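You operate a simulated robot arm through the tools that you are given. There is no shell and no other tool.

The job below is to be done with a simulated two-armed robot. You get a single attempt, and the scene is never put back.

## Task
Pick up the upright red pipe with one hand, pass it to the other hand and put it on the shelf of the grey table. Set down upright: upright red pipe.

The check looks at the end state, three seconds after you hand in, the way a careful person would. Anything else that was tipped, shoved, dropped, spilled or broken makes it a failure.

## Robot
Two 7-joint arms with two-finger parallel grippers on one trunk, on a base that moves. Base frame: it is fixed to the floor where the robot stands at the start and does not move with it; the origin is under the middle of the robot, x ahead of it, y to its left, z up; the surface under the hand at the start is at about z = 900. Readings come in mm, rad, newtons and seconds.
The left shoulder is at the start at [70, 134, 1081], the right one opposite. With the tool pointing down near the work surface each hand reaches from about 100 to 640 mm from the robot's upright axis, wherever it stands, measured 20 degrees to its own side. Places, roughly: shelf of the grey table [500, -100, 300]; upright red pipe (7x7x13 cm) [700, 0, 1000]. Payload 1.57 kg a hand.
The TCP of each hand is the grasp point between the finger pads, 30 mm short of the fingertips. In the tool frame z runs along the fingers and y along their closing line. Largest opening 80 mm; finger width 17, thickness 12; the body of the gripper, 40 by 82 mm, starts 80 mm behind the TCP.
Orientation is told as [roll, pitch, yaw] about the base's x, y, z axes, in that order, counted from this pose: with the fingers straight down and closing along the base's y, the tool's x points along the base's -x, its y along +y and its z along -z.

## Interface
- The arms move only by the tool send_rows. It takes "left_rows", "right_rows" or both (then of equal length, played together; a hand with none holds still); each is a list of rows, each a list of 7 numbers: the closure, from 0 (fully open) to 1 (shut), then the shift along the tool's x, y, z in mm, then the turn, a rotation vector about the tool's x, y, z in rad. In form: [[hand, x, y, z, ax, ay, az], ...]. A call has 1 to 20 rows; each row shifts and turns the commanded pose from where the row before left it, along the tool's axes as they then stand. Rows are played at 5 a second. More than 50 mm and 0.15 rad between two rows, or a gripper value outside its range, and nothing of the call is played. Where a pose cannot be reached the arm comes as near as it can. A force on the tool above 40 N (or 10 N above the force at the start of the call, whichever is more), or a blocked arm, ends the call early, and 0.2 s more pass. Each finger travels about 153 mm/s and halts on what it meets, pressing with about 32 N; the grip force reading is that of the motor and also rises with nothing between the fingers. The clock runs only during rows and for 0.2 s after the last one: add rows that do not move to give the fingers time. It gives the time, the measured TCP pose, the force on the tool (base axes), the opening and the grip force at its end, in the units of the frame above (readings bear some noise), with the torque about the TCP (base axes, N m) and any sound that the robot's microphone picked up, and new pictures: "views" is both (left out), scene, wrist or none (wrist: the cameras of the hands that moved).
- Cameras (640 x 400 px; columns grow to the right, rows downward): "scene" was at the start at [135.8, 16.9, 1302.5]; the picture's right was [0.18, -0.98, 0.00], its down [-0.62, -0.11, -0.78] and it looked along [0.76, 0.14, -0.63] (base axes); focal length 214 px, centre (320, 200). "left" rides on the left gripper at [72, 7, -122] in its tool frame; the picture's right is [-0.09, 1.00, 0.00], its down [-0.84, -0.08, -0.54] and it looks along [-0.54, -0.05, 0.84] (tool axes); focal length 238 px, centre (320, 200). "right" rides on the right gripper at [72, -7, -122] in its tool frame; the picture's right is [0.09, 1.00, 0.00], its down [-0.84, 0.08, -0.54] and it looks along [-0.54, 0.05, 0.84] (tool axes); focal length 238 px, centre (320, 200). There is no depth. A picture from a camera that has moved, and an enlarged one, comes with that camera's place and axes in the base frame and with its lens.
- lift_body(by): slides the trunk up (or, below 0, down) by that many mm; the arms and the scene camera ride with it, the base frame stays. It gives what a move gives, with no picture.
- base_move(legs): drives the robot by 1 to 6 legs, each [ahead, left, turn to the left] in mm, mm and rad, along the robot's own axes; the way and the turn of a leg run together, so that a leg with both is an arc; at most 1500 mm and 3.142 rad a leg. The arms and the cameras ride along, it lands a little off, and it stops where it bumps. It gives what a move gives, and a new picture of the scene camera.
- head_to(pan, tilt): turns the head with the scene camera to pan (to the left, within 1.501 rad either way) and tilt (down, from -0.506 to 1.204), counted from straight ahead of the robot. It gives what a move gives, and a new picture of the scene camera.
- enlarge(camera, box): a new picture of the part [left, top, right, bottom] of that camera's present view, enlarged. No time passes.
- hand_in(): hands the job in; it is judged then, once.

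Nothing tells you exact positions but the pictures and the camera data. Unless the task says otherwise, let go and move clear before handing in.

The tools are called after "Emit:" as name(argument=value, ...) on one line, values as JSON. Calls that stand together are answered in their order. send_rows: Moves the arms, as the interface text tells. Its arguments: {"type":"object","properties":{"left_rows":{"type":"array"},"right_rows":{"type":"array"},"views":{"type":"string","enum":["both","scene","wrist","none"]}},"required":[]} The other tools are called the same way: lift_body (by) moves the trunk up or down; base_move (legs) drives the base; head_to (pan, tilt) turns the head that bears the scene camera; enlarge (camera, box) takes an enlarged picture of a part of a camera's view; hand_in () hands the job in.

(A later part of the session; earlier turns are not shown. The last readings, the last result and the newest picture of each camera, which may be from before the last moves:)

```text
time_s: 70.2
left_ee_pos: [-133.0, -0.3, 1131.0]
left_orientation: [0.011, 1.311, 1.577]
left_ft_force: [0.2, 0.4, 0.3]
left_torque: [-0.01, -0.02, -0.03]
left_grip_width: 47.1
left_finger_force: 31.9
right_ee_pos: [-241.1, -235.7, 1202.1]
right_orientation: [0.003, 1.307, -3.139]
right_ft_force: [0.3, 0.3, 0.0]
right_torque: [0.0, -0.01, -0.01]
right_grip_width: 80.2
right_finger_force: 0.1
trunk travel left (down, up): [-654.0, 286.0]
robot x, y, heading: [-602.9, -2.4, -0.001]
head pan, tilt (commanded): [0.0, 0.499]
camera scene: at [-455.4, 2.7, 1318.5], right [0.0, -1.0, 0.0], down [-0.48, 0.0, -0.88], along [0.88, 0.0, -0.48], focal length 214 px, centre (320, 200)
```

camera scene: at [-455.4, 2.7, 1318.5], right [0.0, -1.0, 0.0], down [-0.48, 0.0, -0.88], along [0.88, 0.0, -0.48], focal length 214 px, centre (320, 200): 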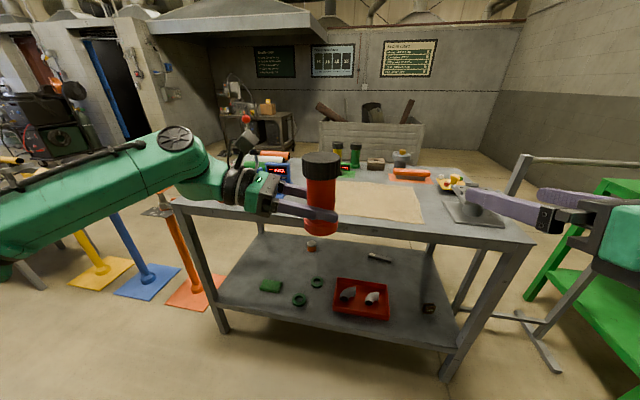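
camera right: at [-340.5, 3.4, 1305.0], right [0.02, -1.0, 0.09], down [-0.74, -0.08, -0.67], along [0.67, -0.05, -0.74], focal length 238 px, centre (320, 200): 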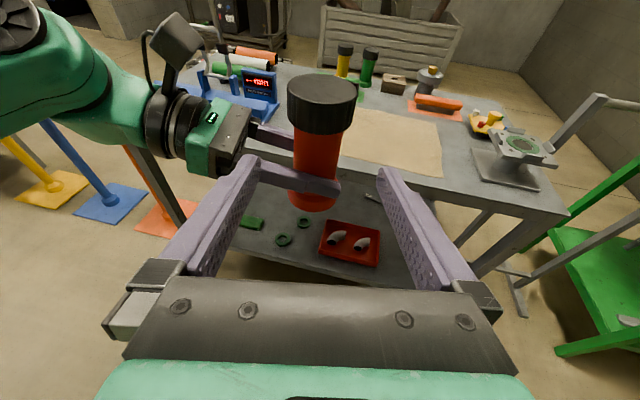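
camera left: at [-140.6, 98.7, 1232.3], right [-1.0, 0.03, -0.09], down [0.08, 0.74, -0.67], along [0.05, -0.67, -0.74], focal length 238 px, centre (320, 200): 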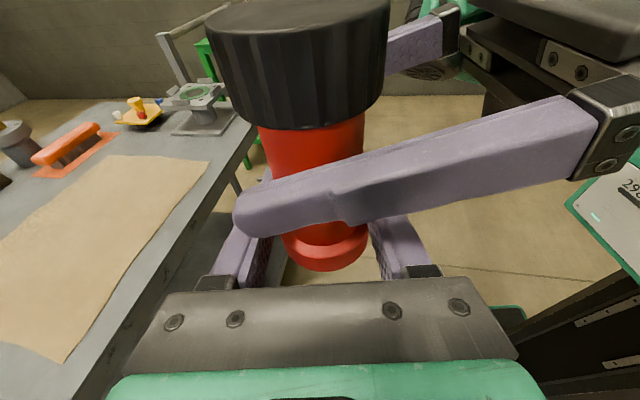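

The left hand alone holds the pipe. Next I'll turn the left hand about the vertical so it points forward, first 45°, then shift it to the left side.

Emit:
send_rows(left_rows=[[1, 0, 0, 0, 0.1265, 0, -0.0339], [1, 0, 0, 0, 0.1265, 0, -0.0339], [1, 0, 0, 0, 0.1265, 0, -0.0339], [1, 0, 0, 0, 0.1265, 0, -0.0339], [1, 0, 0, 0, 0.1265, 0, -0.0339], [1, 0, 0, 0, 0.1265, 0, -0.0339], [1, 0, 0, 0, 0, 0, 0]], views="scene")

```text
time_s: 71.8
left_ee_pos: [-130.3, 28.6, 1132.9]
left_orientation: [0.019, 1.311, 2.366]
left_ft_force: [0.0, -0.8, -0.7]
left_torque: [-0.01, 0.04, -0.01]
left_grip_width: 47.0
left_finger_force: 32.4
left hand out of reach, approached as far as the arm can: row 6
right_ee_pos: [-241.2, -237.5, 1201.9]
right_orientation: [0.0, 1.308, 3.139]
right_ft_force: [0.1, 0.4, -0.6]
right_torque: [-0.03, -0.01, -0.01]
right_grip_width: 79.8
right_finger_force: 0.2
trunk travel left (down, up): [-654.0, 286.0]
robot x, y, heading: [-599.4, 1.0, -0.002]
head pan, tilt (commanded): [0.0, 0.499]
camera scene: at [-456.4, 2.6, 1318.6], right [0.0, -1.0, 0.0], down [-0.48, 0.0, -0.88], along [0.88, 0.0, -0.48], focal length 214 px, centre (320, 200)
```

scene: 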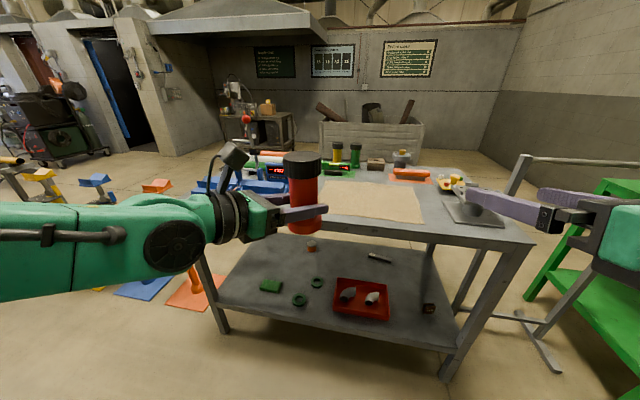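

Now I'll shift the left hand to the left and a bit forward to give the wrist room.

Emit:
send_rows(left_rows=[[1, -1.75, -28.4, -6.6, 0, 0, 0], [1, -1.75, -28.4, -6.6, 0, 0, 0], [1, -1.75, -28.4, -6.6, 0, 0, 0], [1, -1.75, -28.4, -6.6, 0, 0, 0], [1, 0, 0, 0, 0, 0, 0]], views="none")

```text
time_s: 73.0
left_ee_pos: [-71.0, 127.2, 1131.9]
left_orientation: [0.0, 1.31, 2.355]
left_ft_force: [0.1, 0.0, -0.9]
left_torque: [0.01, -0.02, 0.0]
left_grip_width: 47.0
left_finger_force: 31.8
right_ee_pos: [-241.6, -238.0, 1202.1]
right_orientation: [-0.006, 1.309, 3.137]
right_ft_force: [-0.7, -0.1, -0.2]
right_torque: [0.01, -0.01, 0.02]
right_grip_width: 80.0
right_finger_force: 0.0
trunk travel left (down, up): [-654.0, 286.0]
robot x, y, heading: [-604.4, 0.5, -0.0]
head pan, tilt (commanded): [0.0, 0.499]
```

Emit:
send_rows(left_rows=[[1, 0, 0, 0, 0.1265, 0, -0.0339], [1, 0, 0, 0, 0.1265, 0, -0.0339], [1, 0, 0, 0, 0.1265, 0, -0.0339], [1, 0, 0, 0, 0.1265, 0, -0.0339], [1, 0, 0, 0, 0.1265, 0, -0.0339], [1, 0, 0, 0, 0.1265, 0, -0.0339], [1, 0, 0, 0, 0, 0, 0]], views="both")

```text
time_s: 74.6
left_ee_pos: [-62.7, 357.6, 1067.4]
left_orientation: [0.028, 1.319, 3.14]
left_ft_force: [-0.2, -0.3, 0.4]
left_torque: [0.02, 0.02, 0.01]
left_grip_width: 47.0
left_finger_force: 31.8
left hand out of reach, approached as far as the arm can: row 2, 3, 4, 5, 6
right_ee_pos: [-242.4, -238.6, 1201.8]
right_orientation: [-0.005, 1.308, 3.136]
right_ft_force: [0.1, -0.2, 0.7]
right_torque: [-0.01, 0.02, 0.01]
right_grip_width: 80.3
right_finger_force: 0.1
trunk travel left (down, up): [-654.0, 286.0]
robot x, y, heading: [-598.4, -2.7, 0.003]
head pan, tilt (commanded): [0.0, 0.499]
camera scene: at [-457.3, 1.2, 1318.7], right [0.0, -1.0, 0.0], down [-0.48, 0.0, -0.88], along [0.88, 0.0, -0.48], focal length 214 px, centre (320, 200)
camera left: at [-163.7, 355.2, 1165.8], right [-0.05, -1.0, -0.08], down [-0.73, 0.09, -0.68], along [0.68, 0.03, -0.73], focal length 238 px, centre (320, 200)
```

scene: 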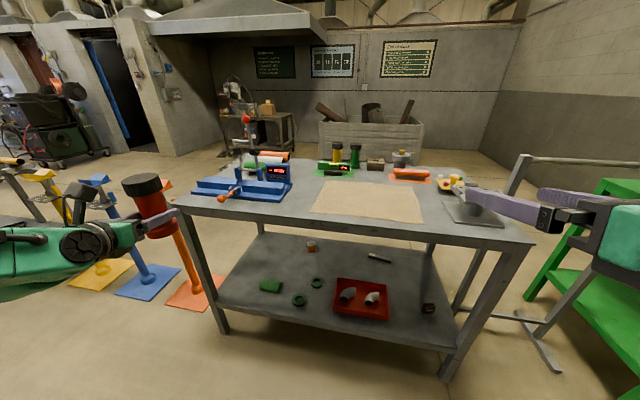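
left: 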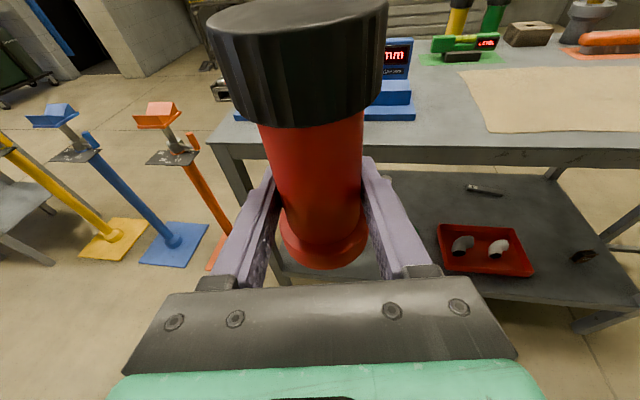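

At ψ=0 the arm hit a joint limit and the hand drifted out to y≈357, but the pipe is still held upright. I'll see how far it tracks inward from here.

Emit:
send_rows(left_rows=[[1, 0, 25, 0, 0, 0, 0], [1, 0, 25, 0, 0, 0, 0], [1, 0, 25, 0, 0, 0, 0], [1, 0, 25, 0, 0, 0, 0], [1, 0, 0, 0, 0, 0, 0]], views="none")

```text
time_s: 75.8
left_ee_pos: [-70.5, 352.9, 1030.8]
left_orientation: [0.012, 1.311, -3.14]
left_ft_force: [-0.1, -0.2, -0.1]
left_torque: [0.01, 0.01, 0.01]
left_grip_width: 46.8
left_finger_force: 32.9
left hand out of reach, approached as far as the arm can: row 1, 2, 3, 4
right_ee_pos: [-240.6, -237.6, 1201.9]
right_orientation: [-0.003, 1.308, 3.139]
right_ft_force: [-0.6, 0.0, 0.3]
right_torque: [0.02, 0.0, 0.0]
right_grip_width: 80.0
right_finger_force: 0.1
trunk travel left (down, up): [-654.0, 286.0]
robot x, y, heading: [-600.8, -2.2, -0.004]
head pan, tilt (commanded): [0.0, 0.499]
```

At ψ=0 the arm accepts lower heights near y≈350. I'll test whether it can go to the height needed for the shelf (about z=998 at the present trunk height).

Emit:
send_rows(left_rows=[[1, -16.9, 0, 4.5, 0, 0, 0], [1, -16.9, 0, 4.5, 0, 0, 0], [1, 0, 0, 0, 0, 0, 0]], views="none")

Emit:
head_to(pan=0.7, tilt=0.6)

```text
time_s: 76.6
left_ee_pos: [-69.7, 351.4, 996.5]
left_orientation: [0.001, 1.308, 3.138]
left_ft_force: [-0.2, -0.6, -1.3]
left_torque: [0.0, -0.02, 0.01]
left_grip_width: 47.0
left_finger_force: 31.9
right_ee_pos: [-241.3, -237.7, 1202.4]
right_orientation: [-0.003, 1.309, 3.138]
right_ft_force: [0.3, -1.0, 1.4]
right_torque: [0.02, 0.03, 0.0]
right_grip_width: 79.8
right_finger_force: 0.1
trunk travel left (down, up): [-654.0, 286.0]
robot x, y, heading: [-601.9, -0.4, 0.002]
head pan, tilt (commanded): [0.0, 0.499]
```

```text
time_s: 77.7
left_ee_pos: [-68.9, 353.4, 995.9]
left_orientation: [0.002, 1.308, -3.141]
left_ft_force: [1.0, 0.3, -0.2]
left_torque: [0.02, 0.0, 0.0]
left_grip_width: 46.9
left_finger_force: 32.1
right_ee_pos: [-241.4, -236.3, 1202.4]
right_orientation: [-0.001, 1.309, 3.139]
right_ft_force: [0.8, 0.1, -0.3]
right_torque: [-0.02, -0.01, 0.0]
right_grip_width: 79.9
right_finger_force: 0.0
trunk travel left (down, up): [-654.0, 286.0]
robot x, y, heading: [-601.8, -0.3, -0.002]
head pan, tilt (commanded): [0.7, 0.6]
camera scene: at [-480.1, 59.3, 1309.6], right [0.64, -0.77, 0.0], down [-0.43, -0.36, -0.82], along [0.63, 0.53, -0.57], focal length 214 px, centre (320, 200)
```

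scene: 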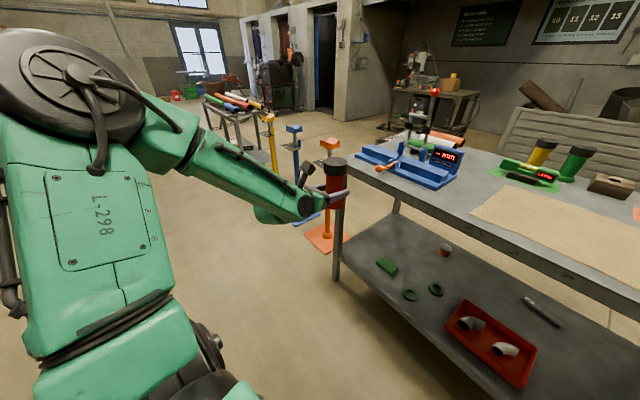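

The pose is reachable at z=996. The left elbow sits high and outward, fine for the bay under the table. I'll test a bit lower and further forward, and look at the right arm's elbow.

Emit:
send_rows(left_rows=[[1, -14.5, 0, 3.9, 0, 0, 0], [1, -14.5, 0, 3.9, 0, 0, 0], [1, -9.6, 0, 2.6, 0, 0, 0], [1, 0, 0, 0, 0, 0, 0]], views="none")

Emit:
head_to(pan=-0.8, tilt=0.6)

```text
time_s: 78.7
left_ee_pos: [-71.3, 352.3, 956.8]
left_orientation: [0.001, 1.307, -3.14]
left_ft_force: [0.4, 0.1, -0.2]
left_torque: [0.05, 0.02, 0.0]
left_grip_width: 46.7
left_finger_force: 31.8
right_ee_pos: [-241.1, -237.9, 1201.7]
right_orientation: [-0.002, 1.309, 3.14]
right_ft_force: [0.3, 1.1, -0.1]
right_torque: [0.0, -0.02, -0.05]
right_grip_width: 80.2
right_finger_force: 0.1
trunk travel left (down, up): [-654.0, 286.0]
robot x, y, heading: [-599.8, -4.2, -0.005]
head pan, tilt (commanded): [0.7, 0.6]
```

```text
time_s: 80.2
left_ee_pos: [-69.9, 353.3, 955.6]
left_orientation: [0.003, 1.31, -3.141]
left_ft_force: [-0.5, 0.2, -1.5]
left_torque: [0.01, 0.01, -0.03]
left_grip_width: 47.0
left_finger_force: 32.1
right_ee_pos: [-242.0, -238.0, 1202.4]
right_orientation: [-0.002, 1.31, 3.14]
right_ft_force: [-0.8, -0.7, -0.3]
right_torque: [0.02, -0.01, 0.0]
right_grip_width: 79.8
right_finger_force: 0.1
trunk travel left (down, up): [-654.0, 286.0]
robot x, y, heading: [-599.5, -0.9, -0.003]
head pan, tilt (commanded): [-0.799, 0.6]
camera scene: at [-486.3, -60.8, 1309.6], right [-0.72, -0.7, 0.0], down [-0.39, 0.41, -0.82], along [0.57, -0.59, -0.57], focal length 214 px, centre (320, 200)
```

scene: 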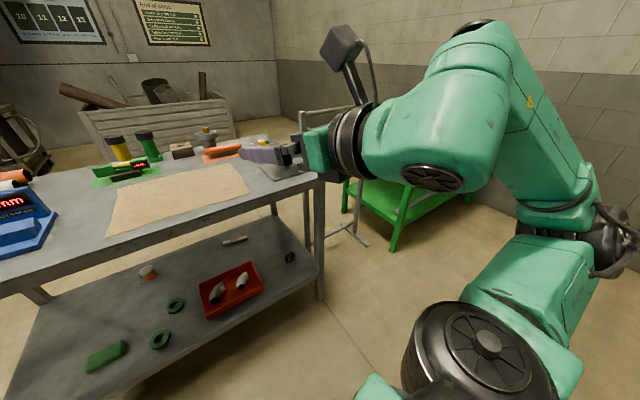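

The right elbow is back and to the right, well away from the table legs. Next I'll test the left hand's forward extension by 100 mm in free space.

Emit:
send_rows(left_rows=[[1, 6.47, 0, 24.15, 0, 0, 0], [1, 6.47, 0, 24.15, 0, 0, 0], [1, 6.47, 0, 24.15, 0, 0, 0], [1, 6.47, 0, 24.15, 0, 0, 0], [1, 0, 0, 0, 0, 0, 0]], views="wrist")

Emit:
head_to(pan=0.7, tilt=0.6)

```text
time_s: 81.5
left_ee_pos: [29.4, 352.8, 956.7]
left_orientation: [0.002, 1.31, -3.14]
left_ft_force: [0.0, 0.1, -0.9]
left_torque: [0.0, 0.01, 0.02]
left_grip_width: 46.8
left_finger_force: 31.9
right_ee_pos: [-241.5, -237.8, 1202.3]
right_orientation: [0.0, 1.309, 3.14]
right_ft_force: [-0.1, 0.4, 0.0]
right_torque: [-0.05, 0.0, 0.0]
right_grip_width: 79.9
right_finger_force: 0.1
trunk travel left (down, up): [-654.0, 286.0]
robot x, y, heading: [-598.7, -0.2, -0.005]
head pan, tilt (commanded): [-0.799, 0.6]
camera left: at [-70.1, 346.8, 1056.6], right [-0.03, -1.0, -0.09], down [-0.74, 0.08, -0.67], along [0.67, 0.05, -0.74], focal length 238 px, centre (320, 200)
```

left: 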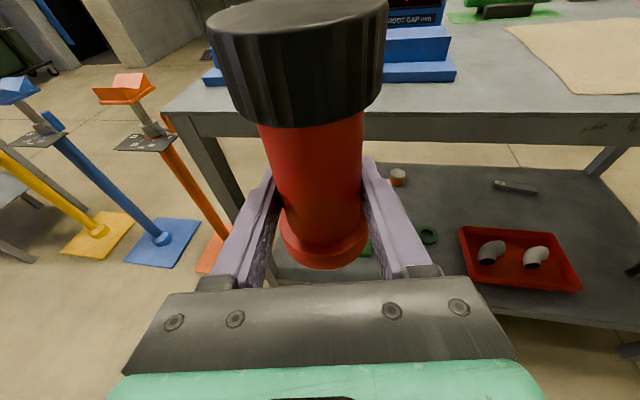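

```text
time_s: 83.0
left_ee_pos: [30.3, 353.5, 955.8]
left_orientation: [0.005, 1.308, -3.141]
left_ft_force: [-0.1, 0.6, -0.3]
left_torque: [0.0, 0.0, -0.01]
left_grip_width: 46.7
left_finger_force: 32.8
right_ee_pos: [-241.9, -237.1, 1202.3]
right_orientation: [-0.002, 1.309, 3.14]
right_ft_force: [-0.3, 0.1, 0.0]
right_torque: [-0.01, 0.01, 0.0]
right_grip_width: 79.8
right_finger_force: 0.0
trunk travel left (down, up): [-654.0, 286.0]
robot x, y, heading: [-602.8, 0.4, -0.003]
head pan, tilt (commanded): [0.7, 0.6]
camera scene: at [-480.0, 59.4, 1309.6], right [0.64, -0.77, 0.0], down [-0.43, -0.36, -0.82], along [0.63, 0.53, -0.57], focal length 214 px, centre (320, 200)
```

scene: 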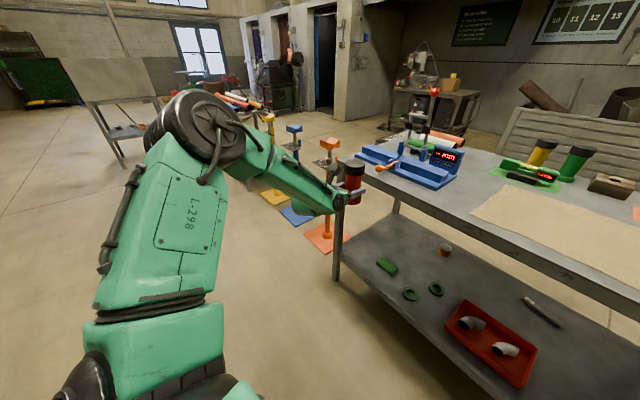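

The extension to x_rel≈630 is reachable. I'll test moving it inward by 80 mm, so the base needs to shift less sideways.

Emit:
send_rows(left_rows=[[1, 0, 20, 0, 0, 0, 0], [1, 0, 20, 0, 0, 0, 0], [1, 0, 20, 0, 0, 0, 0], [1, 0, 20, 0, 0, 0, 0], [1, 0, 0, 0, 0, 0, 0]], views="none")

```text
time_s: 84.2
left_ee_pos: [21.1, 334.9, 937.6]
left_orientation: [0.015, 1.314, -3.141]
left_ft_force: [-0.3, 0.5, -0.7]
left_torque: [0.01, 0.01, 0.01]
left_grip_width: 47.1
left_finger_force: 31.6
left hand out of reach, approached as far as the arm can: row 1, 2, 3, 4
right_ee_pos: [-241.3, -238.1, 1202.4]
right_orientation: [-0.002, 1.309, 3.14]
right_ft_force: [0.0, -0.6, 0.4]
right_torque: [-0.01, 0.01, 0.0]
right_grip_width: 79.9
right_finger_force: 0.1
trunk travel left (down, up): [-654.0, 286.0]
robot x, y, heading: [-597.7, 2.5, 0.0]
head pan, tilt (commanded): [0.7, 0.6]
```

That's the inner limit (y_rel≈350 is fine), so I'll shift the base sideways instead. First I restore the hand to y_rel≈353, then strafe right while still clear of the table.

Emit:
send_rows(left_rows=[[1, 0, -9, 0, 0.008, -0.003, 0], [1, 0, -9, 0, 0.007, -0.002, 0], [1, 0, 0, 0, 0, 0, 0]], views="none")

Emit:
base_move(legs=[[0, -168, 0]])

```text
time_s: 85.0
left_ee_pos: [21.2, 353.3, 937.1]
left_orientation: [-0.013, 1.304, -3.139]
left_ft_force: [-0.4, 0.0, -0.3]
left_torque: [-0.01, 0.02, 0.01]
left_grip_width: 46.7
left_finger_force: 32.1
right_ee_pos: [-241.7, -238.3, 1202.2]
right_orientation: [-0.001, 1.309, 3.139]
right_ft_force: [-0.2, 0.6, 0.0]
right_torque: [-0.04, 0.0, 0.02]
right_grip_width: 79.9
right_finger_force: 0.0
trunk travel left (down, up): [-654.0, 286.0]
robot x, y, heading: [-602.4, 2.1, -0.003]
head pan, tilt (commanded): [0.7, 0.6]
```

```text
time_s: 86.5
left_ee_pos: [21.1, 185.0, 936.9]
left_orientation: [-0.01, 1.302, -3.14]
left_ft_force: [0.4, -0.2, -0.9]
left_torque: [0.01, 0.01, 0.0]
left_grip_width: 47.1
left_finger_force: 32.1
right_ee_pos: [-242.1, -405.9, 1202.3]
right_orientation: [0.004, 1.308, -3.14]
right_ft_force: [0.6, 0.5, 0.3]
right_torque: [0.02, 0.01, 0.01]
right_grip_width: 80.1
right_finger_force: 0.2
trunk travel left (down, up): [-654.0, 286.0]
robot x, y, heading: [-602.9, -172.0, -0.005]
head pan, tilt (commanded): [0.7, 0.6]
camera scene: at [-480.2, -108.9, 1309.5], right [0.64, -0.77, 0.0], down [-0.43, -0.36, -0.82], along [0.63, 0.53, -0.57], focal length 214 px, centre (320, 200)
```

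scene: 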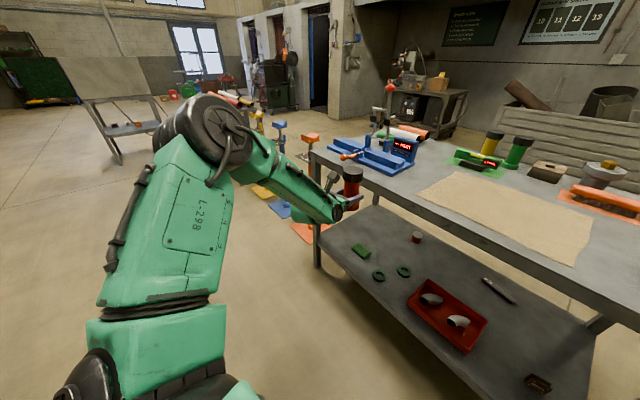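

The strafe landed well. I'll undo my tiny orientation over-correction, then lower the trunk by 545 mm.

Emit:
send_rows(left_rows=[[1, 0, 0, 0, -0.014, 0.006, 0], [1, 0, 0, 0, 0, 0, 0]], views="none")

Emit:
lift_body(by=-300)

Emit:
head_to(pan=0.4, tilt=0.5)

```text
time_s: 87.1
left_ee_pos: [20.5, 182.0, 935.8]
left_orientation: [0.001, 1.31, 3.138]
left_ft_force: [0.0, -0.1, -0.8]
left_torque: [-0.01, 0.0, 0.01]
left_grip_width: 46.9
left_finger_force: 32.2
right_ee_pos: [-241.8, -408.5, 1202.3]
right_orientation: [-0.003, 1.309, 3.135]
right_ft_force: [0.4, -0.8, -0.6]
right_torque: [0.04, -0.01, -0.04]
right_grip_width: 80.1
right_finger_force: 0.0
trunk travel left (down, up): [-654.0, 286.0]
robot x, y, heading: [-594.8, -169.8, -0.005]
head pan, tilt (commanded): [0.7, 0.6]
```

```text
time_s: 90.1
left_ee_pos: [21.4, 182.4, 636.3]
left_orientation: [0.003, 1.31, -3.142]
left_ft_force: [0.1, -0.9, -0.6]
left_torque: [-0.02, 0.01, -0.04]
left_grip_width: 47.0
left_finger_force: 32.0
right_ee_pos: [-243.2, -407.3, 901.9]
right_orientation: [-0.001, 1.31, 3.138]
right_ft_force: [0.2, 0.3, -0.3]
right_torque: [0.0, -0.01, -0.02]
right_grip_width: 80.0
right_finger_force: 0.0
trunk travel left (down, up): [-354.0, 586.0]
robot x, y, heading: [-596.7, -170.2, -0.001]
head pan, tilt (commanded): [0.7, 0.6]
```

```text
time_s: 90.9
left_ee_pos: [21.0, 181.7, 636.6]
left_orientation: [0.001, 1.309, -3.141]
left_ft_force: [0.1, -0.4, -0.1]
left_torque: [0.01, 0.04, 0.01]
left_grip_width: 47.0
left_finger_force: 32.0
right_ee_pos: [-243.2, -406.9, 902.1]
right_orientation: [0.001, 1.308, 3.14]
right_ft_force: [0.3, 0.2, -1.6]
right_torque: [0.01, 0.01, -0.02]
right_grip_width: 80.0
right_finger_force: 0.1
trunk travel left (down, up): [-354.0, 586.0]
robot x, y, heading: [-599.7, -169.7, -0.003]
head pan, tilt (commanded): [0.4, 0.499]
camera scene: at [-464.5, -131.7, 1018.6], right [0.39, -0.92, 0.0], down [-0.44, -0.19, -0.88], along [0.81, 0.34, -0.48], focal length 214 px, centre (320, 200)
```

scene: 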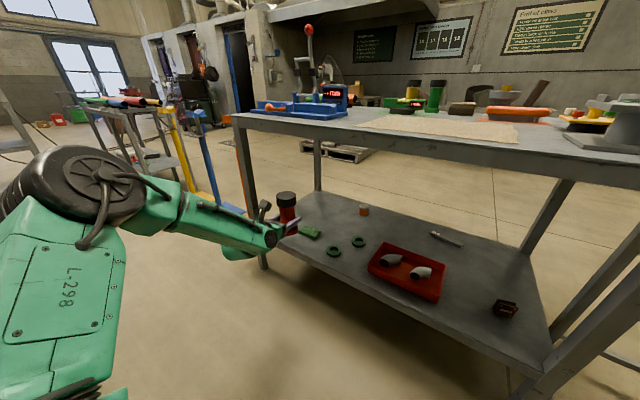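

The trunk is down 300. I'll lower it another 245 mm and look at the shelf items from this lower viewpoint.

Emit:
lift_body(by=-245)

Emit:
head_to(pan=0.3, tilt=0.4)

Emit:
enlarge(camera="left", box=[0, 0, 640, 400])

```text
time_s: 93.5
left_ee_pos: [19.7, 182.7, 392.2]
left_orientation: [0.003, 1.308, -3.142]
left_ft_force: [-0.2, 0.5, -0.4]
left_torque: [-0.02, 0.03, 0.01]
left_grip_width: 46.8
left_finger_force: 32.3
right_ee_pos: [-242.1, -408.1, 656.4]
right_orientation: [0.0, 1.309, 3.14]
right_ft_force: [-0.1, 0.0, 0.0]
right_torque: [0.01, 0.03, 0.02]
right_grip_width: 80.1
right_finger_force: 0.1
trunk travel left (down, up): [-109.0, 831.0]
robot x, y, heading: [-600.8, -168.3, -0.004]
head pan, tilt (commanded): [0.4, 0.499]
```

```text
time_s: 94.1
left_ee_pos: [21.1, 182.5, 391.8]
left_orientation: [0.004, 1.309, -3.142]
left_ft_force: [-0.1, 0.6, -0.4]
left_torque: [0.03, 0.0, 0.01]
left_grip_width: 46.8
left_finger_force: 32.1
right_ee_pos: [-242.7, -406.7, 656.8]
right_orientation: [0.0, 1.307, 3.139]
right_ft_force: [-1.3, -0.2, 0.2]
right_torque: [0.0, 0.01, 0.04]
right_grip_width: 79.7
right_finger_force: 0.0
trunk travel left (down, up): [-109.0, 831.0]
robot x, y, heading: [-599.9, -170.7, -0.001]
head pan, tilt (commanded): [0.3, 0.4]
camera scene: at [-460.0, -139.9, 782.7], right [0.29, -0.96, 0.0], down [-0.37, -0.11, -0.92], along [0.88, 0.27, -0.39], focal length 214 px, centre (320, 200)
```

scene: 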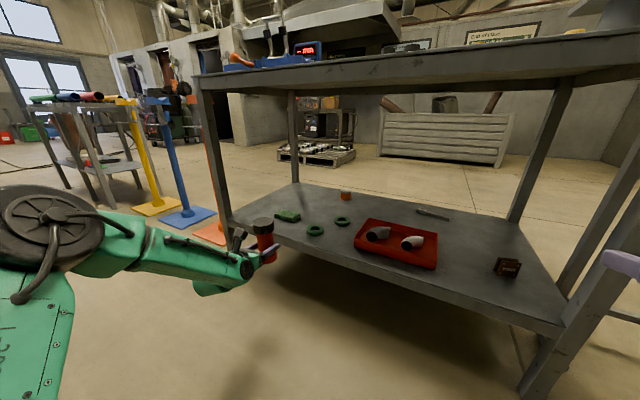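

```text
1.00 times, centred on (320, 200) of left (not enlarged: the box is as wide or as high as the picture)
camera zoom: at [-78.9, 176.5, 491.8], right [-0.03, -1.0, -0.09], down [-0.74, 0.08, -0.67], along [0.67, 0.05, -0.74], focal length 238 px, centre (320, 200)
```

zoom: 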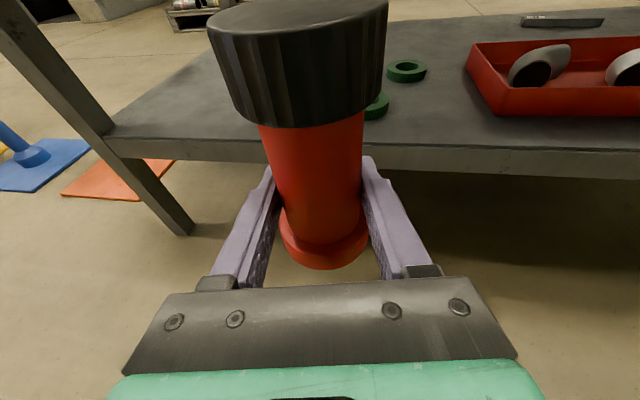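

The pipe base is now about 49 mm above shelf height, in front of the shelf. I'll check the heights of the small items near the path before driving in.

Emit:
enlarge(camera="scene", box=[210, 170, 450, 320])

```text
2.67 times, centred on (330, 245) of scene
camera zoom: at [-460.0, -139.9, 782.7], right [0.29, -0.96, 0.0], down [-0.37, -0.11, -0.92], along [0.88, 0.27, -0.39], focal length 572 px, centre (293, 80)
```

zoom: 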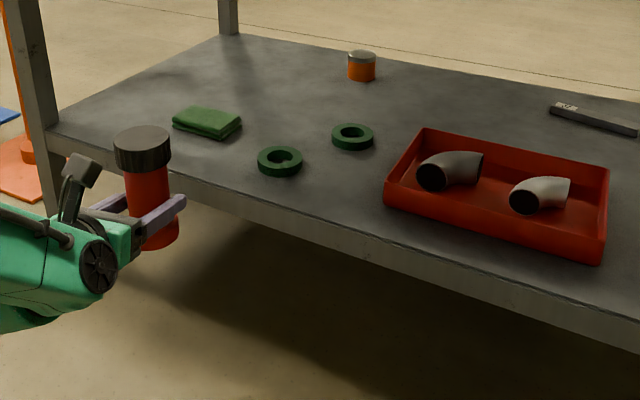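

The items (folded cloth, rings) are all under about z=330. I'll raise the trunk 25 mm for extra margin and drive straight forward in two stages.

Emit:
lift_body(by=25)

Emit:
base_move(legs=[[250, 0, 0.003]])

Emit:
enlarge(camera="left", box=[0, 0, 640, 400])

```text
time_s: 94.8
left_ee_pos: [20.6, 181.9, 415.5]
left_orientation: [0.0, 1.309, -3.143]
left_ft_force: [0.3, 0.0, 0.3]
left_torque: [-0.02, 0.02, -0.01]
left_grip_width: 47.0
left_finger_force: 31.7
right_ee_pos: [-242.8, -406.4, 682.8]
right_orientation: [0.0, 1.31, 3.14]
right_ft_force: [0.0, 0.0, -0.1]
right_torque: [0.01, -0.01, -0.03]
right_grip_width: 80.1
right_finger_force: 0.1
trunk travel left (down, up): [-134.0, 806.0]
robot x, y, heading: [-598.7, -168.2, -0.007]
head pan, tilt (commanded): [0.3, 0.4]
```

```text
time_s: 96.7
left_ee_pos: [273.8, 183.5, 416.2]
left_orientation: [0.002, 1.309, -3.141]
left_ft_force: [-0.7, 0.4, 0.3]
left_torque: [-0.01, -0.03, 0.02]
left_grip_width: 47.1
left_finger_force: 31.5
right_ee_pos: [11.3, -407.6, 681.2]
right_orientation: [0.0, 1.309, 3.14]
right_ft_force: [0.3, -0.1, 0.4]
right_torque: [0.01, 0.0, 0.02]
right_grip_width: 79.9
right_finger_force: 0.0
trunk travel left (down, up): [-134.0, 806.0]
robot x, y, heading: [-344.0, -172.4, 0.004]
head pan, tilt (commanded): [0.3, 0.4]
camera scene: at [-206.6, -140.3, 807.8], right [0.29, -0.96, 0.0], down [-0.37, -0.11, -0.92], along [0.88, 0.27, -0.39], focal length 214 px, centre (320, 200)
```

scene: 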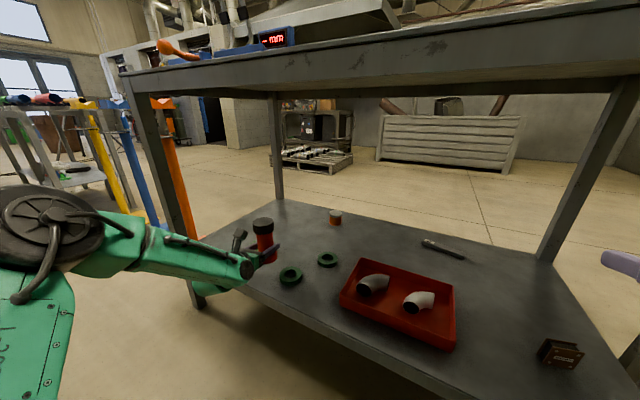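

```text
1.00 times, centred on (320, 200) of left (not enlarged: the box is as wide or as high as the picture)
camera zoom: at [174.0, 176.5, 516.7], right [-0.02, -1.0, -0.09], down [-0.74, 0.08, -0.67], along [0.67, 0.05, -0.74], focal length 238 px, centre (320, 200)
```

zoom: 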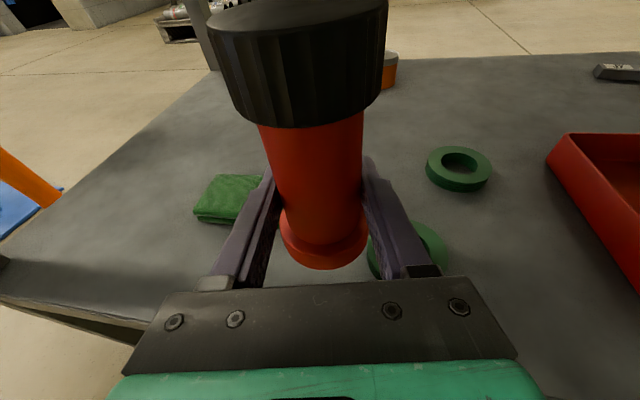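

Clear so far; the pipe will pass over the edge of the cloth with about 40 mm to spare. Driving the remaining 235 mm.

Emit:
base_move(legs=[[235, 0, -0.002]])

Emit:
enlarge(camera="left", box=[0, 0, 640, 400])

```text
time_s: 98.4
left_ee_pos: [507.8, 180.8, 416.7]
left_orientation: [0.002, 1.309, -3.142]
left_ft_force: [-0.5, 0.2, 0.2]
left_torque: [-0.01, 0.0, -0.02]
left_grip_width: 46.9
left_finger_force: 31.9
right_ee_pos: [244.0, -408.7, 682.1]
right_orientation: [-0.001, 1.31, 3.14]
right_ft_force: [-0.4, 0.1, 0.2]
right_torque: [0.0, 0.01, 0.0]
right_grip_width: 80.3
right_finger_force: 0.1
trunk travel left (down, up): [-134.0, 806.0]
robot x, y, heading: [-115.0, -173.8, 0.002]
head pan, tilt (commanded): [0.3, 0.4]
camera scene: at [27.5, -141.1, 807.8], right [0.29, -0.96, 0.0], down [-0.37, -0.11, -0.92], along [0.88, 0.27, -0.39], focal length 214 px, centre (320, 200)
```

scene: 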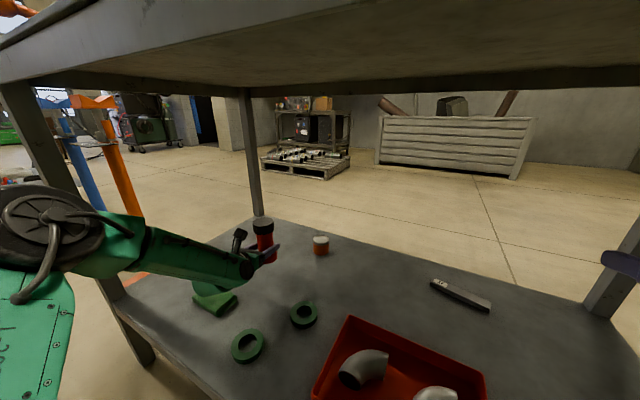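

```text
1.00 times, centred on (320, 200) of left (not enlarged: the box is as wide or as high as the picture)
camera zoom: at [408.6, 175.2, 516.6], right [-0.03, -1.0, -0.09], down [-0.74, 0.08, -0.67], along [0.67, 0.05, -0.74], focal length 238 px, centre (320, 200)
```

zoom: 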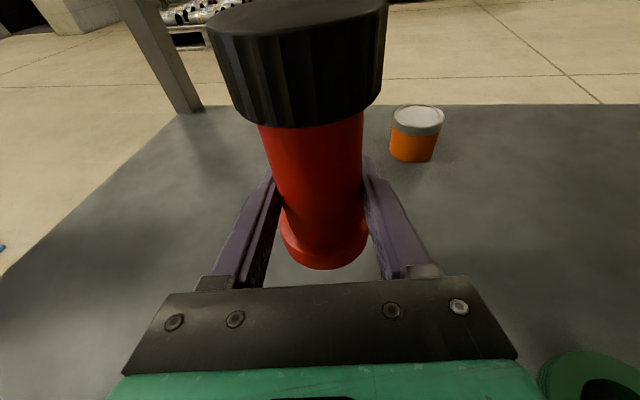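

The pipe is above a clear patch at about [508, 181], its base at about z=374. I'll zoom in to check the wrist's clearance over the green cloth before lowering.

Emit:
enlarge(camera="scene", box=[120, 190, 360, 370])

```text
2.22 times, centred on (240, 280) of scene
camera zoom: at [27.5, -141.1, 807.8], right [0.29, -0.96, 0.0], down [-0.37, -0.11, -0.92], along [0.88, 0.27, -0.39], focal length 477 px, centre (498, 22)
```

zoom: 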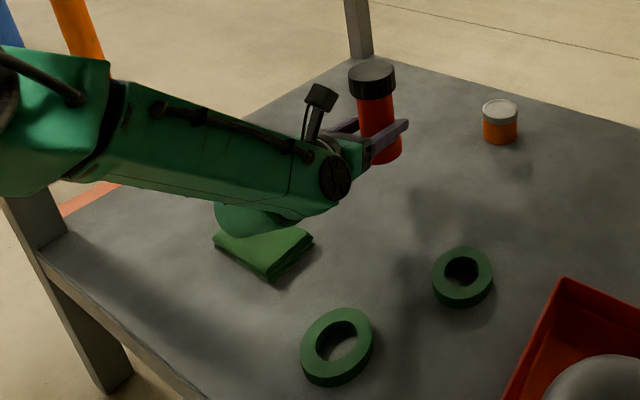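

The wrist's lower bulge will keep more than 20 mm above the cloth. I'll lower the trunk 50 mm first.

Emit:
lift_body(by=-50)

Emit:
enlarge(camera="scene", box=[120, 170, 360, 350])

Emit:
enlarge(camera="left", box=[200, 120, 440, 300])

```text
time_s: 99.3
left_ee_pos: [508.2, 180.7, 367.0]
left_orientation: [0.002, 1.308, -3.141]
left_ft_force: [-0.3, -0.6, 0.0]
left_torque: [0.01, -0.05, 0.01]
left_grip_width: 46.8
left_finger_force: 31.4
right_ee_pos: [244.7, -408.6, 633.5]
right_orientation: [-0.002, 1.31, 3.139]
right_ft_force: [-0.2, 0.5, -0.1]
right_torque: [-0.01, 0.02, 0.03]
right_grip_width: 80.0
right_finger_force: 0.1
trunk travel left (down, up): [-84.0, 856.0]
robot x, y, heading: [-114.2, -171.3, 0.001]
head pan, tilt (commanded): [0.3, 0.4]
```

```text
2.22 times, centred on (240, 260) of scene
camera zoom: at [27.4, -141.2, 757.8], right [0.29, -0.96, 0.0], down [-0.37, -0.11, -0.92], along [0.88, 0.27, -0.39], focal length 477 px, centre (498, 67)
```

zoom: 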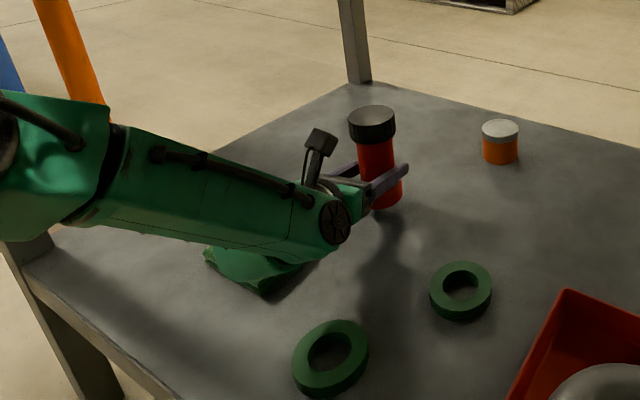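

```text
2.22 times, centred on (320, 210) of left
camera zoom: at [408.5, 175.1, 466.7], right [-0.03, -1.0, -0.09], down [-0.74, 0.08, -0.67], along [0.67, 0.05, -0.74], focal length 530 px, centre (320, 178)
```

zoom: 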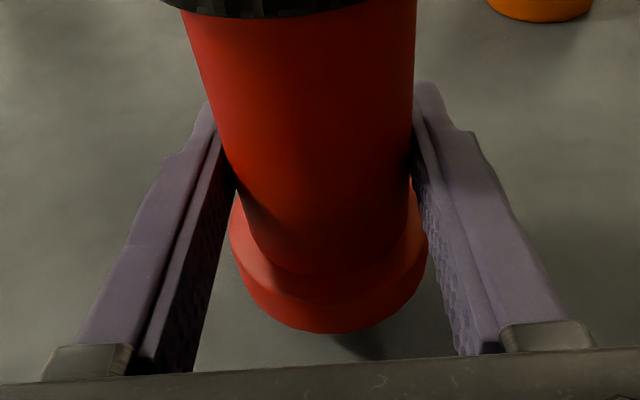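

No contact forces. I'll look closer at the wrist and cloth before the last ~24 mm.

Emit:
enlarge(camera="scene", box=[180, 240, 280, 320])

Emit:
enlarge(camera="right", box=[0, 0, 640, 400])

```text
5.00 times, centred on (230, 280) of scene
camera zoom: at [27.4, -141.2, 757.8], right [0.29, -0.96, 0.0], down [-0.37, -0.11, -0.92], along [0.88, 0.27, -0.39], focal length 1072 px, centre (770, -200)
```

zoom: 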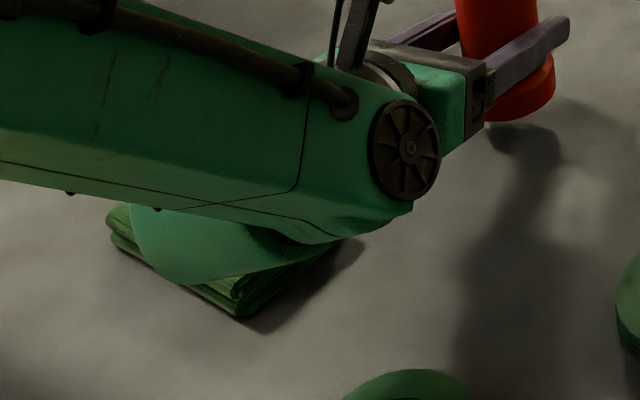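

```text
1.00 times, centred on (320, 200) of right (not enlarged: the box is as wide or as high as the picture)
camera zoom: at [145.2, -401.4, 734.5], right [0.02, -1.0, 0.09], down [-0.74, -0.08, -0.67], along [0.67, -0.05, -0.74], focal length 238 px, centre (320, 200)
```

zoom: 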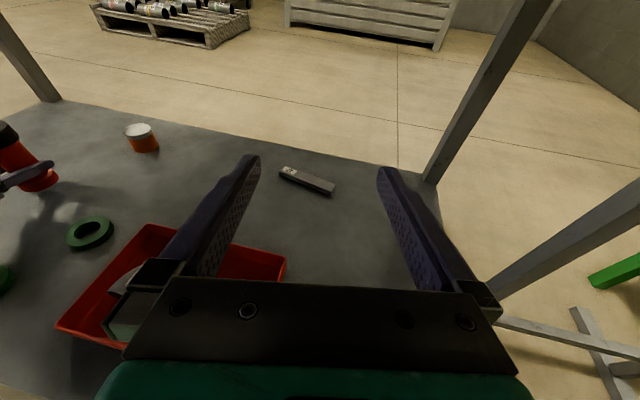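

By the geometry the wrist bulge is in front of the cloth, not over it, and stays well above the shelf. I'll lower the trunk another 14 mm, then feel for contact in small steps.

Emit:
lift_body(by=-14)

Emit:
enlarge(camera="left", box=[200, 120, 440, 300])

Emit:
enlarge(camera="scene", box=[180, 200, 300, 290])

```text
time_s: 100.0
left_ee_pos: [507.8, 180.8, 352.7]
left_orientation: [0.003, 1.31, -3.142]
left_ft_force: [0.4, 1.0, -0.3]
left_torque: [-0.01, -0.01, 0.0]
left_grip_width: 46.9
left_finger_force: 32.3
right_ee_pos: [245.0, -409.1, 618.4]
right_orientation: [-0.001, 1.308, 3.137]
right_ft_force: [-0.3, 0.6, 0.0]
right_torque: [0.02, -0.01, 0.02]
right_grip_width: 80.2
right_finger_force: 0.1
trunk travel left (down, up): [-70.0, 870.0]
robot x, y, heading: [-114.5, -166.4, -0.004]
head pan, tilt (commanded): [0.3, 0.4]
```

```text
2.22 times, centred on (320, 210) of left
camera zoom: at [408.5, 175.1, 452.7], right [-0.03, -1.0, -0.09], down [-0.74, 0.08, -0.67], along [0.67, 0.05, -0.74], focal length 530 px, centre (320, 178)
```

zoom: 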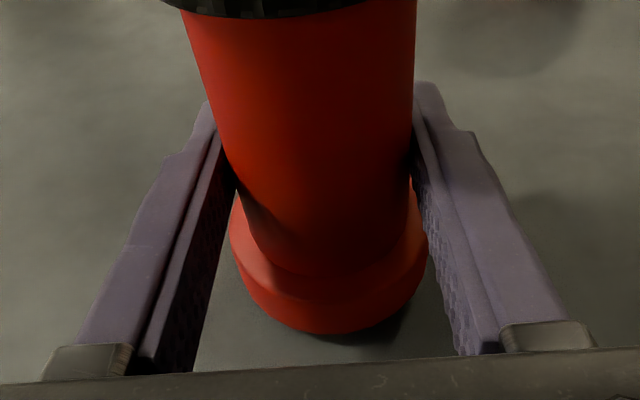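

```text
4.44 times, centred on (240, 245) of scene
camera zoom: at [27.4, -141.2, 743.8], right [0.29, -0.96, 0.0], down [-0.37, -0.11, -0.92], along [0.88, 0.27, -0.39], focal length 953 px, centre (676, 0)
```

zoom: 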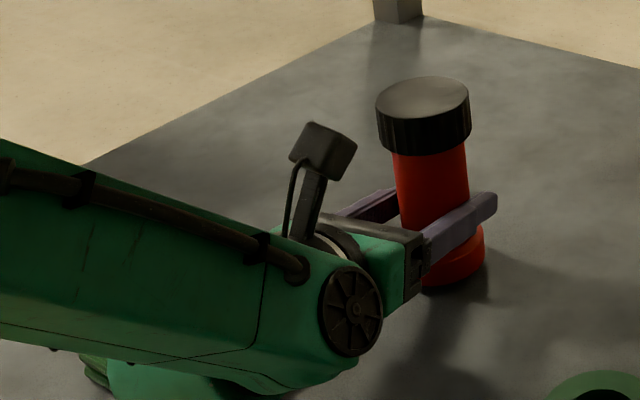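

Contact is close; the shadow is closing in under the flange. Lowering by the arm in 2 mm steps while watching the force.

Emit:
send_rows(left_rows=[[1, -1.93, 0, 0.52, 0, 0, 0], [1, -1.93, 0, 0.52, 0, 0, 0], [1, -1.93, 0, 0.52, 0, 0, 0], [1, 0, 0, 0, 0, 0, 0]], views="none")

```text
time_s: 101.0
left_ee_pos: [506.8, 180.4, 346.2]
left_orientation: [0.003, 1.308, -3.139]
left_ft_force: [-0.8, 0.1, -0.3]
left_torque: [0.01, 0.02, 0.01]
left_grip_width: 47.2
left_finger_force: 31.8
right_ee_pos: [243.9, -408.7, 618.0]
right_orientation: [-0.001, 1.308, 3.138]
right_ft_force: [0.0, 0.1, 0.0]
right_torque: [0.0, -0.04, 0.04]
right_grip_width: 80.2
right_finger_force: 0.1
trunk travel left (down, up): [-70.0, 870.0]
robot x, y, heading: [-115.9, -169.2, -0.004]
head pan, tilt (commanded): [0.3, 0.4]
```

Emit:
send_rows(left_rows=[[1, -1.45, 0, 0.39, 0, 0, 0], [1, -1.45, 0, 0.39, 0, 0, 0], [1, 0, 0, 0, 0, 0, 0]], views="none")

```text
time_s: 101.8
left_ee_pos: [507.8, 180.8, 345.6]
left_orientation: [-0.001, 1.311, 3.139]
left_ft_force: [0.3, -0.1, 0.2]
left_torque: [0.1, -0.11, -0.01]
left_grip_width: 47.0
left_finger_force: 32.1
right_ee_pos: [244.4, -409.0, 617.4]
right_orientation: [-0.002, 1.308, 3.136]
right_ft_force: [-0.4, -0.5, 0.4]
right_torque: [0.01, 0.02, 0.02]
right_grip_width: 80.0
right_finger_force: 0.0
trunk travel left (down, up): [-70.0, 870.0]
robot x, y, heading: [-116.6, -169.8, -0.002]
head pan, tilt (commanded): [0.3, 0.4]
```

The height stopped following and a small torque appeared, so contact is starting. One more millimetre to confirm.

Emit:
send_rows(left_rows=[[1, -0.97, 0, 0.26, 0, 0, 0], [1, 0, 0, 0, 0, 0, 0], [1, 0, 0, 0, 0, 0, 0]], views="wrist")

```text
time_s: 102.6
left_ee_pos: [507.5, 181.2, 345.0]
left_orientation: [-0.004, 1.312, 3.136]
left_ft_force: [-0.5, -0.2, 5.6]
left_torque: [0.28, -0.22, -0.03]
left_grip_width: 47.1
left_finger_force: 32.9
right_ee_pos: [243.8, -408.8, 619.0]
right_orientation: [-0.006, 1.312, 3.134]
right_ft_force: [-0.2, 0.0, 0.0]
right_torque: [-0.03, -0.01, 0.0]
right_grip_width: 80.1
right_finger_force: 0.0
trunk travel left (down, up): [-70.0, 870.0]
robot x, y, heading: [-109.3, -168.6, -0.007]
head pan, tilt (commanded): [0.3, 0.4]
camera left: at [408.0, 174.7, 444.7], right [-0.03, -1.0, -0.09], down [-0.74, 0.08, -0.67], along [0.67, 0.05, -0.74], focal length 238 px, centre (320, 200)
```

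left: 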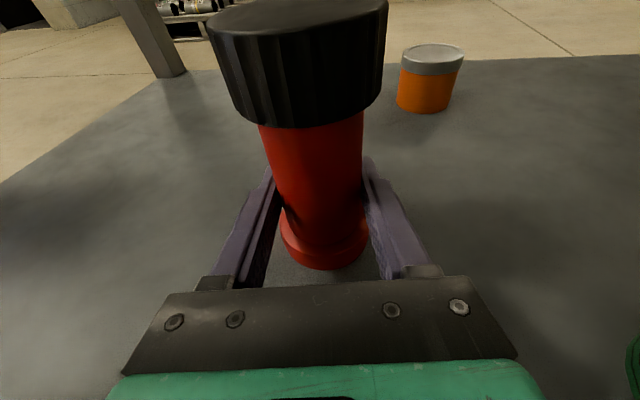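

The pipe touches the shelf with about 5.6 N at its far-left edge, so it leans by a fraction of a degree. I'll press 1 mm more to seat it flatter.

Emit:
send_rows(left_rows=[[1, -0.97, 0, 0.26, 0, 0, 0], [1, 0, 0, 0, 0, 0, 0], [1, 0, 0, 0, 0, 0, 0]], views="none")

```text
time_s: 103.4
left_ee_pos: [507.7, 180.2, 344.5]
left_orientation: [-0.005, 1.313, 3.136]
left_ft_force: [1.9, 0.2, 11.3]
left_torque: [0.36, -0.37, -0.01]
left_grip_width: 47.1
left_finger_force: 31.8
right_ee_pos: [243.6, -409.9, 618.5]
right_orientation: [-0.007, 1.311, 3.133]
right_ft_force: [0.2, 0.2, -0.8]
right_torque: [0.0, 0.0, -0.01]
right_grip_width: 80.0
right_finger_force: 0.1
trunk travel left (down, up): [-70.0, 870.0]
robot x, y, heading: [-110.1, -168.0, -0.002]
head pan, tilt (commanded): [0.3, 0.4]
```

I'll ease off 1 mm and tip the hand by a hair toward the near-right to level the pipe, watching the torque.

Emit:
send_rows(left_rows=[[1, 0.97, 0, -0.26, 0.0018, 0.007, 0.0068], [1, 0, 0, 0, 0, 0, 0], [1, 0, 0, 0, 0, 0, 0]], views="none")

```text
time_s: 104.2
left_ee_pos: [508.0, 179.3, 345.3]
left_orientation: [-0.031, 1.317, 3.11]
left_ft_force: [2.7, -0.7, 12.3]
left_torque: [-0.26, 0.17, 0.04]
left_grip_width: 46.8
left_finger_force: 32.1
right_ee_pos: [243.2, -409.2, 618.4]
right_orientation: [-0.006, 1.311, 3.131]
right_ft_force: [-0.5, 0.9, -0.5]
right_torque: [0.03, 0.01, 0.02]
right_grip_width: 79.9
right_finger_force: 0.1
trunk travel left (down, up): [-70.0, 870.0]
robot x, y, heading: [-112.7, -167.9, -0.008]
head pan, tilt (commanded): [0.3, 0.4]
```

The torque flipped sign, so the level point lies in between. I'll back off 40% of that turn.

Emit:
send_rows(left_rows=[[1, 0.5, 0, -0.13, -0.0007, -0.0027, -0.0026], [1, 0, 0, 0, 0, 0, 0], [1, 0, 0, 0, 0, 0, 0]], views="none")

```text
time_s: 105.0
left_ee_pos: [508.0, 180.3, 344.6]
left_orientation: [-0.02, 1.316, 3.12]
left_ft_force: [4.5, -1.2, 8.4]
left_torque: [-0.07, 0.04, 0.04]
left_grip_width: 47.0
left_finger_force: 32.0
right_ee_pos: [244.0, -409.5, 618.6]
right_orientation: [-0.005, 1.311, 3.136]
right_ft_force: [-0.6, 0.0, -0.6]
right_torque: [-0.01, 0.02, 0.0]
right_grip_width: 80.1
right_finger_force: 0.0
trunk travel left (down, up): [-70.0, 870.0]
robot x, y, heading: [-112.2, -170.6, 0.005]
head pan, tilt (commanded): [0.3, 0.4]
```

The torque is nearly zero, so the pipe sits flat. Releasing gently.

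Emit:
send_rows(left_rows=[[0.4, 0, 0, 0, 0, 0, 0], [0.36, 0, 0, 0, 0, 0, 0], [0.3, 0, 0, 0, 0, 0, 0], [0.2, 0, 0, 0, 0, 0, 0], [0.1, 0, 0, 0, 0, 0, 0], [0, 0, 0, 0, 0, 0, 0], [0, 0, 0, 0, 0, 0, 0]], views="both")

```text
time_s: 106.6
left_ee_pos: [507.9, 180.7, 342.9]
left_orientation: [-0.016, 1.314, 3.124]
left_ft_force: [0.4, 0.0, 0.4]
left_torque: [-0.01, -0.01, 0.03]
left_grip_width: 80.0
left_finger_force: 0.0
right_ee_pos: [244.3, -409.5, 618.4]
right_orientation: [-0.001, 1.31, 3.137]
right_ft_force: [-0.4, -0.5, -0.9]
right_torque: [0.0, -0.02, -0.01]
right_grip_width: 80.1
right_finger_force: 0.2
trunk travel left (down, up): [-70.0, 870.0]
robot x, y, heading: [-116.8, -174.6, -0.002]
head pan, tilt (commanded): [0.3, 0.4]
camera scene: at [27.0, -141.5, 743.9], right [0.29, -0.96, 0.0], down [-0.37, -0.11, -0.92], along [0.88, 0.27, -0.39], focal length 214 px, centre (320, 200)
camera left: at [407.8, 174.7, 443.3], right [-0.03, -1.0, -0.09], down [-0.74, 0.08, -0.67], along [0.68, 0.05, -0.74], focal length 238 px, centre (320, 200)
```

scene: 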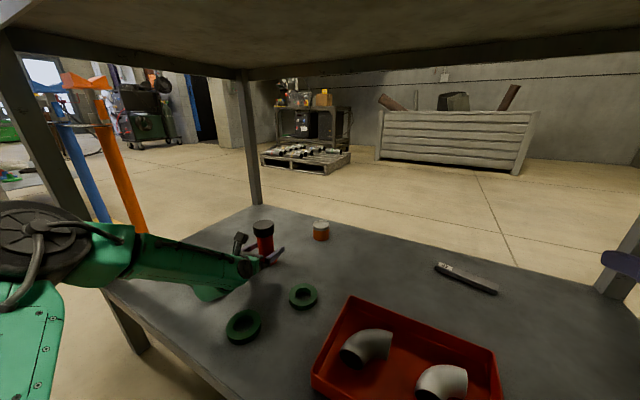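
left: 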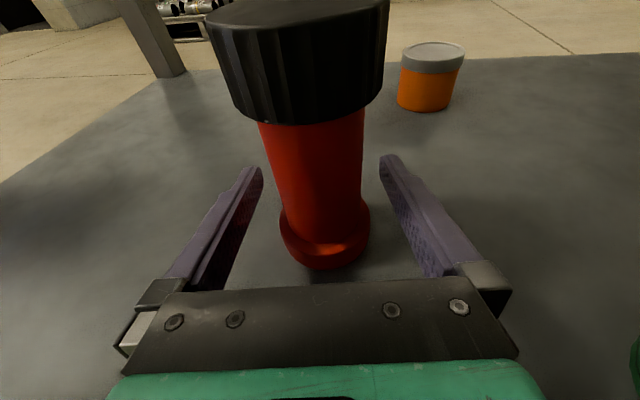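

The pipe stands upright on the shelf, free of the fingers. I'll withdraw the hand straight back along its axis.

Emit:
send_rows(left_rows=[[0, 0, 0, -10, 0, 0, 0], [0, 0, 0, -20, 0, 0, 0], [0, 0, 0, -25, 0, 0, 0], [0, 0, 0, -25, 0, 0, 0], [0, 0, 0, -25, 0, 0, 0], [0, 0, 0, 0, 0, 0, 0]], views="both")

```text
time_s: 108.0
left_ee_pos: [404.5, 180.3, 370.7]
left_orientation: [-0.015, 1.313, 3.124]
left_ft_force: [-0.8, -0.4, 0.4]
left_torque: [0.01, -0.04, -0.01]
left_grip_width: 79.9
left_finger_force: 0.0
right_ee_pos: [243.2, -409.1, 619.4]
right_orientation: [-0.001, 1.307, 3.138]
right_ft_force: [0.6, -0.5, 0.3]
right_torque: [-0.04, 0.01, 0.0]
right_grip_width: 79.9
right_finger_force: 0.2
trunk travel left (down, up): [-70.0, 870.0]
robot x, y, heading: [-109.5, -171.8, -0.003]
head pan, tilt (commanded): [0.3, 0.4]
camera scene: at [26.9, -141.5, 743.9], right [0.29, -0.96, 0.0], down [-0.37, -0.11, -0.92], along [0.88, 0.27, -0.39], focal length 214 px, centre (320, 200)
camera left: at [305.5, 174.2, 470.3], right [-0.03, -1.0, -0.09], down [-0.74, 0.08, -0.67], along [0.68, 0.05, -0.74], focal length 238 px, centre (320, 200)
```

scene: 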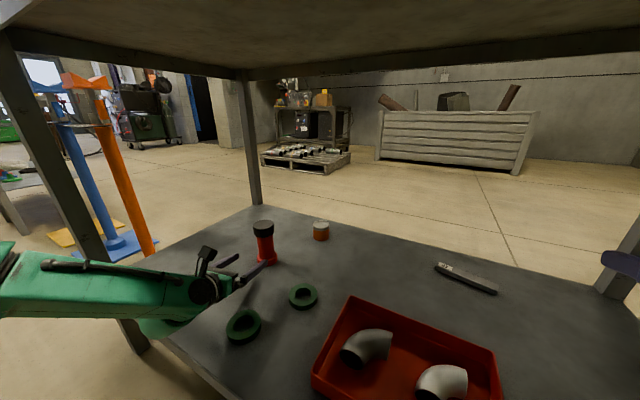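
left: 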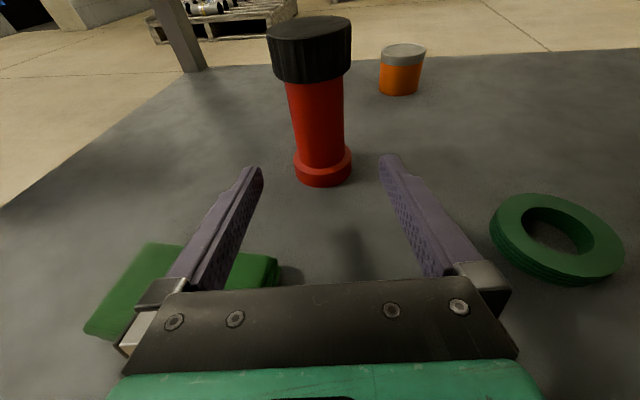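

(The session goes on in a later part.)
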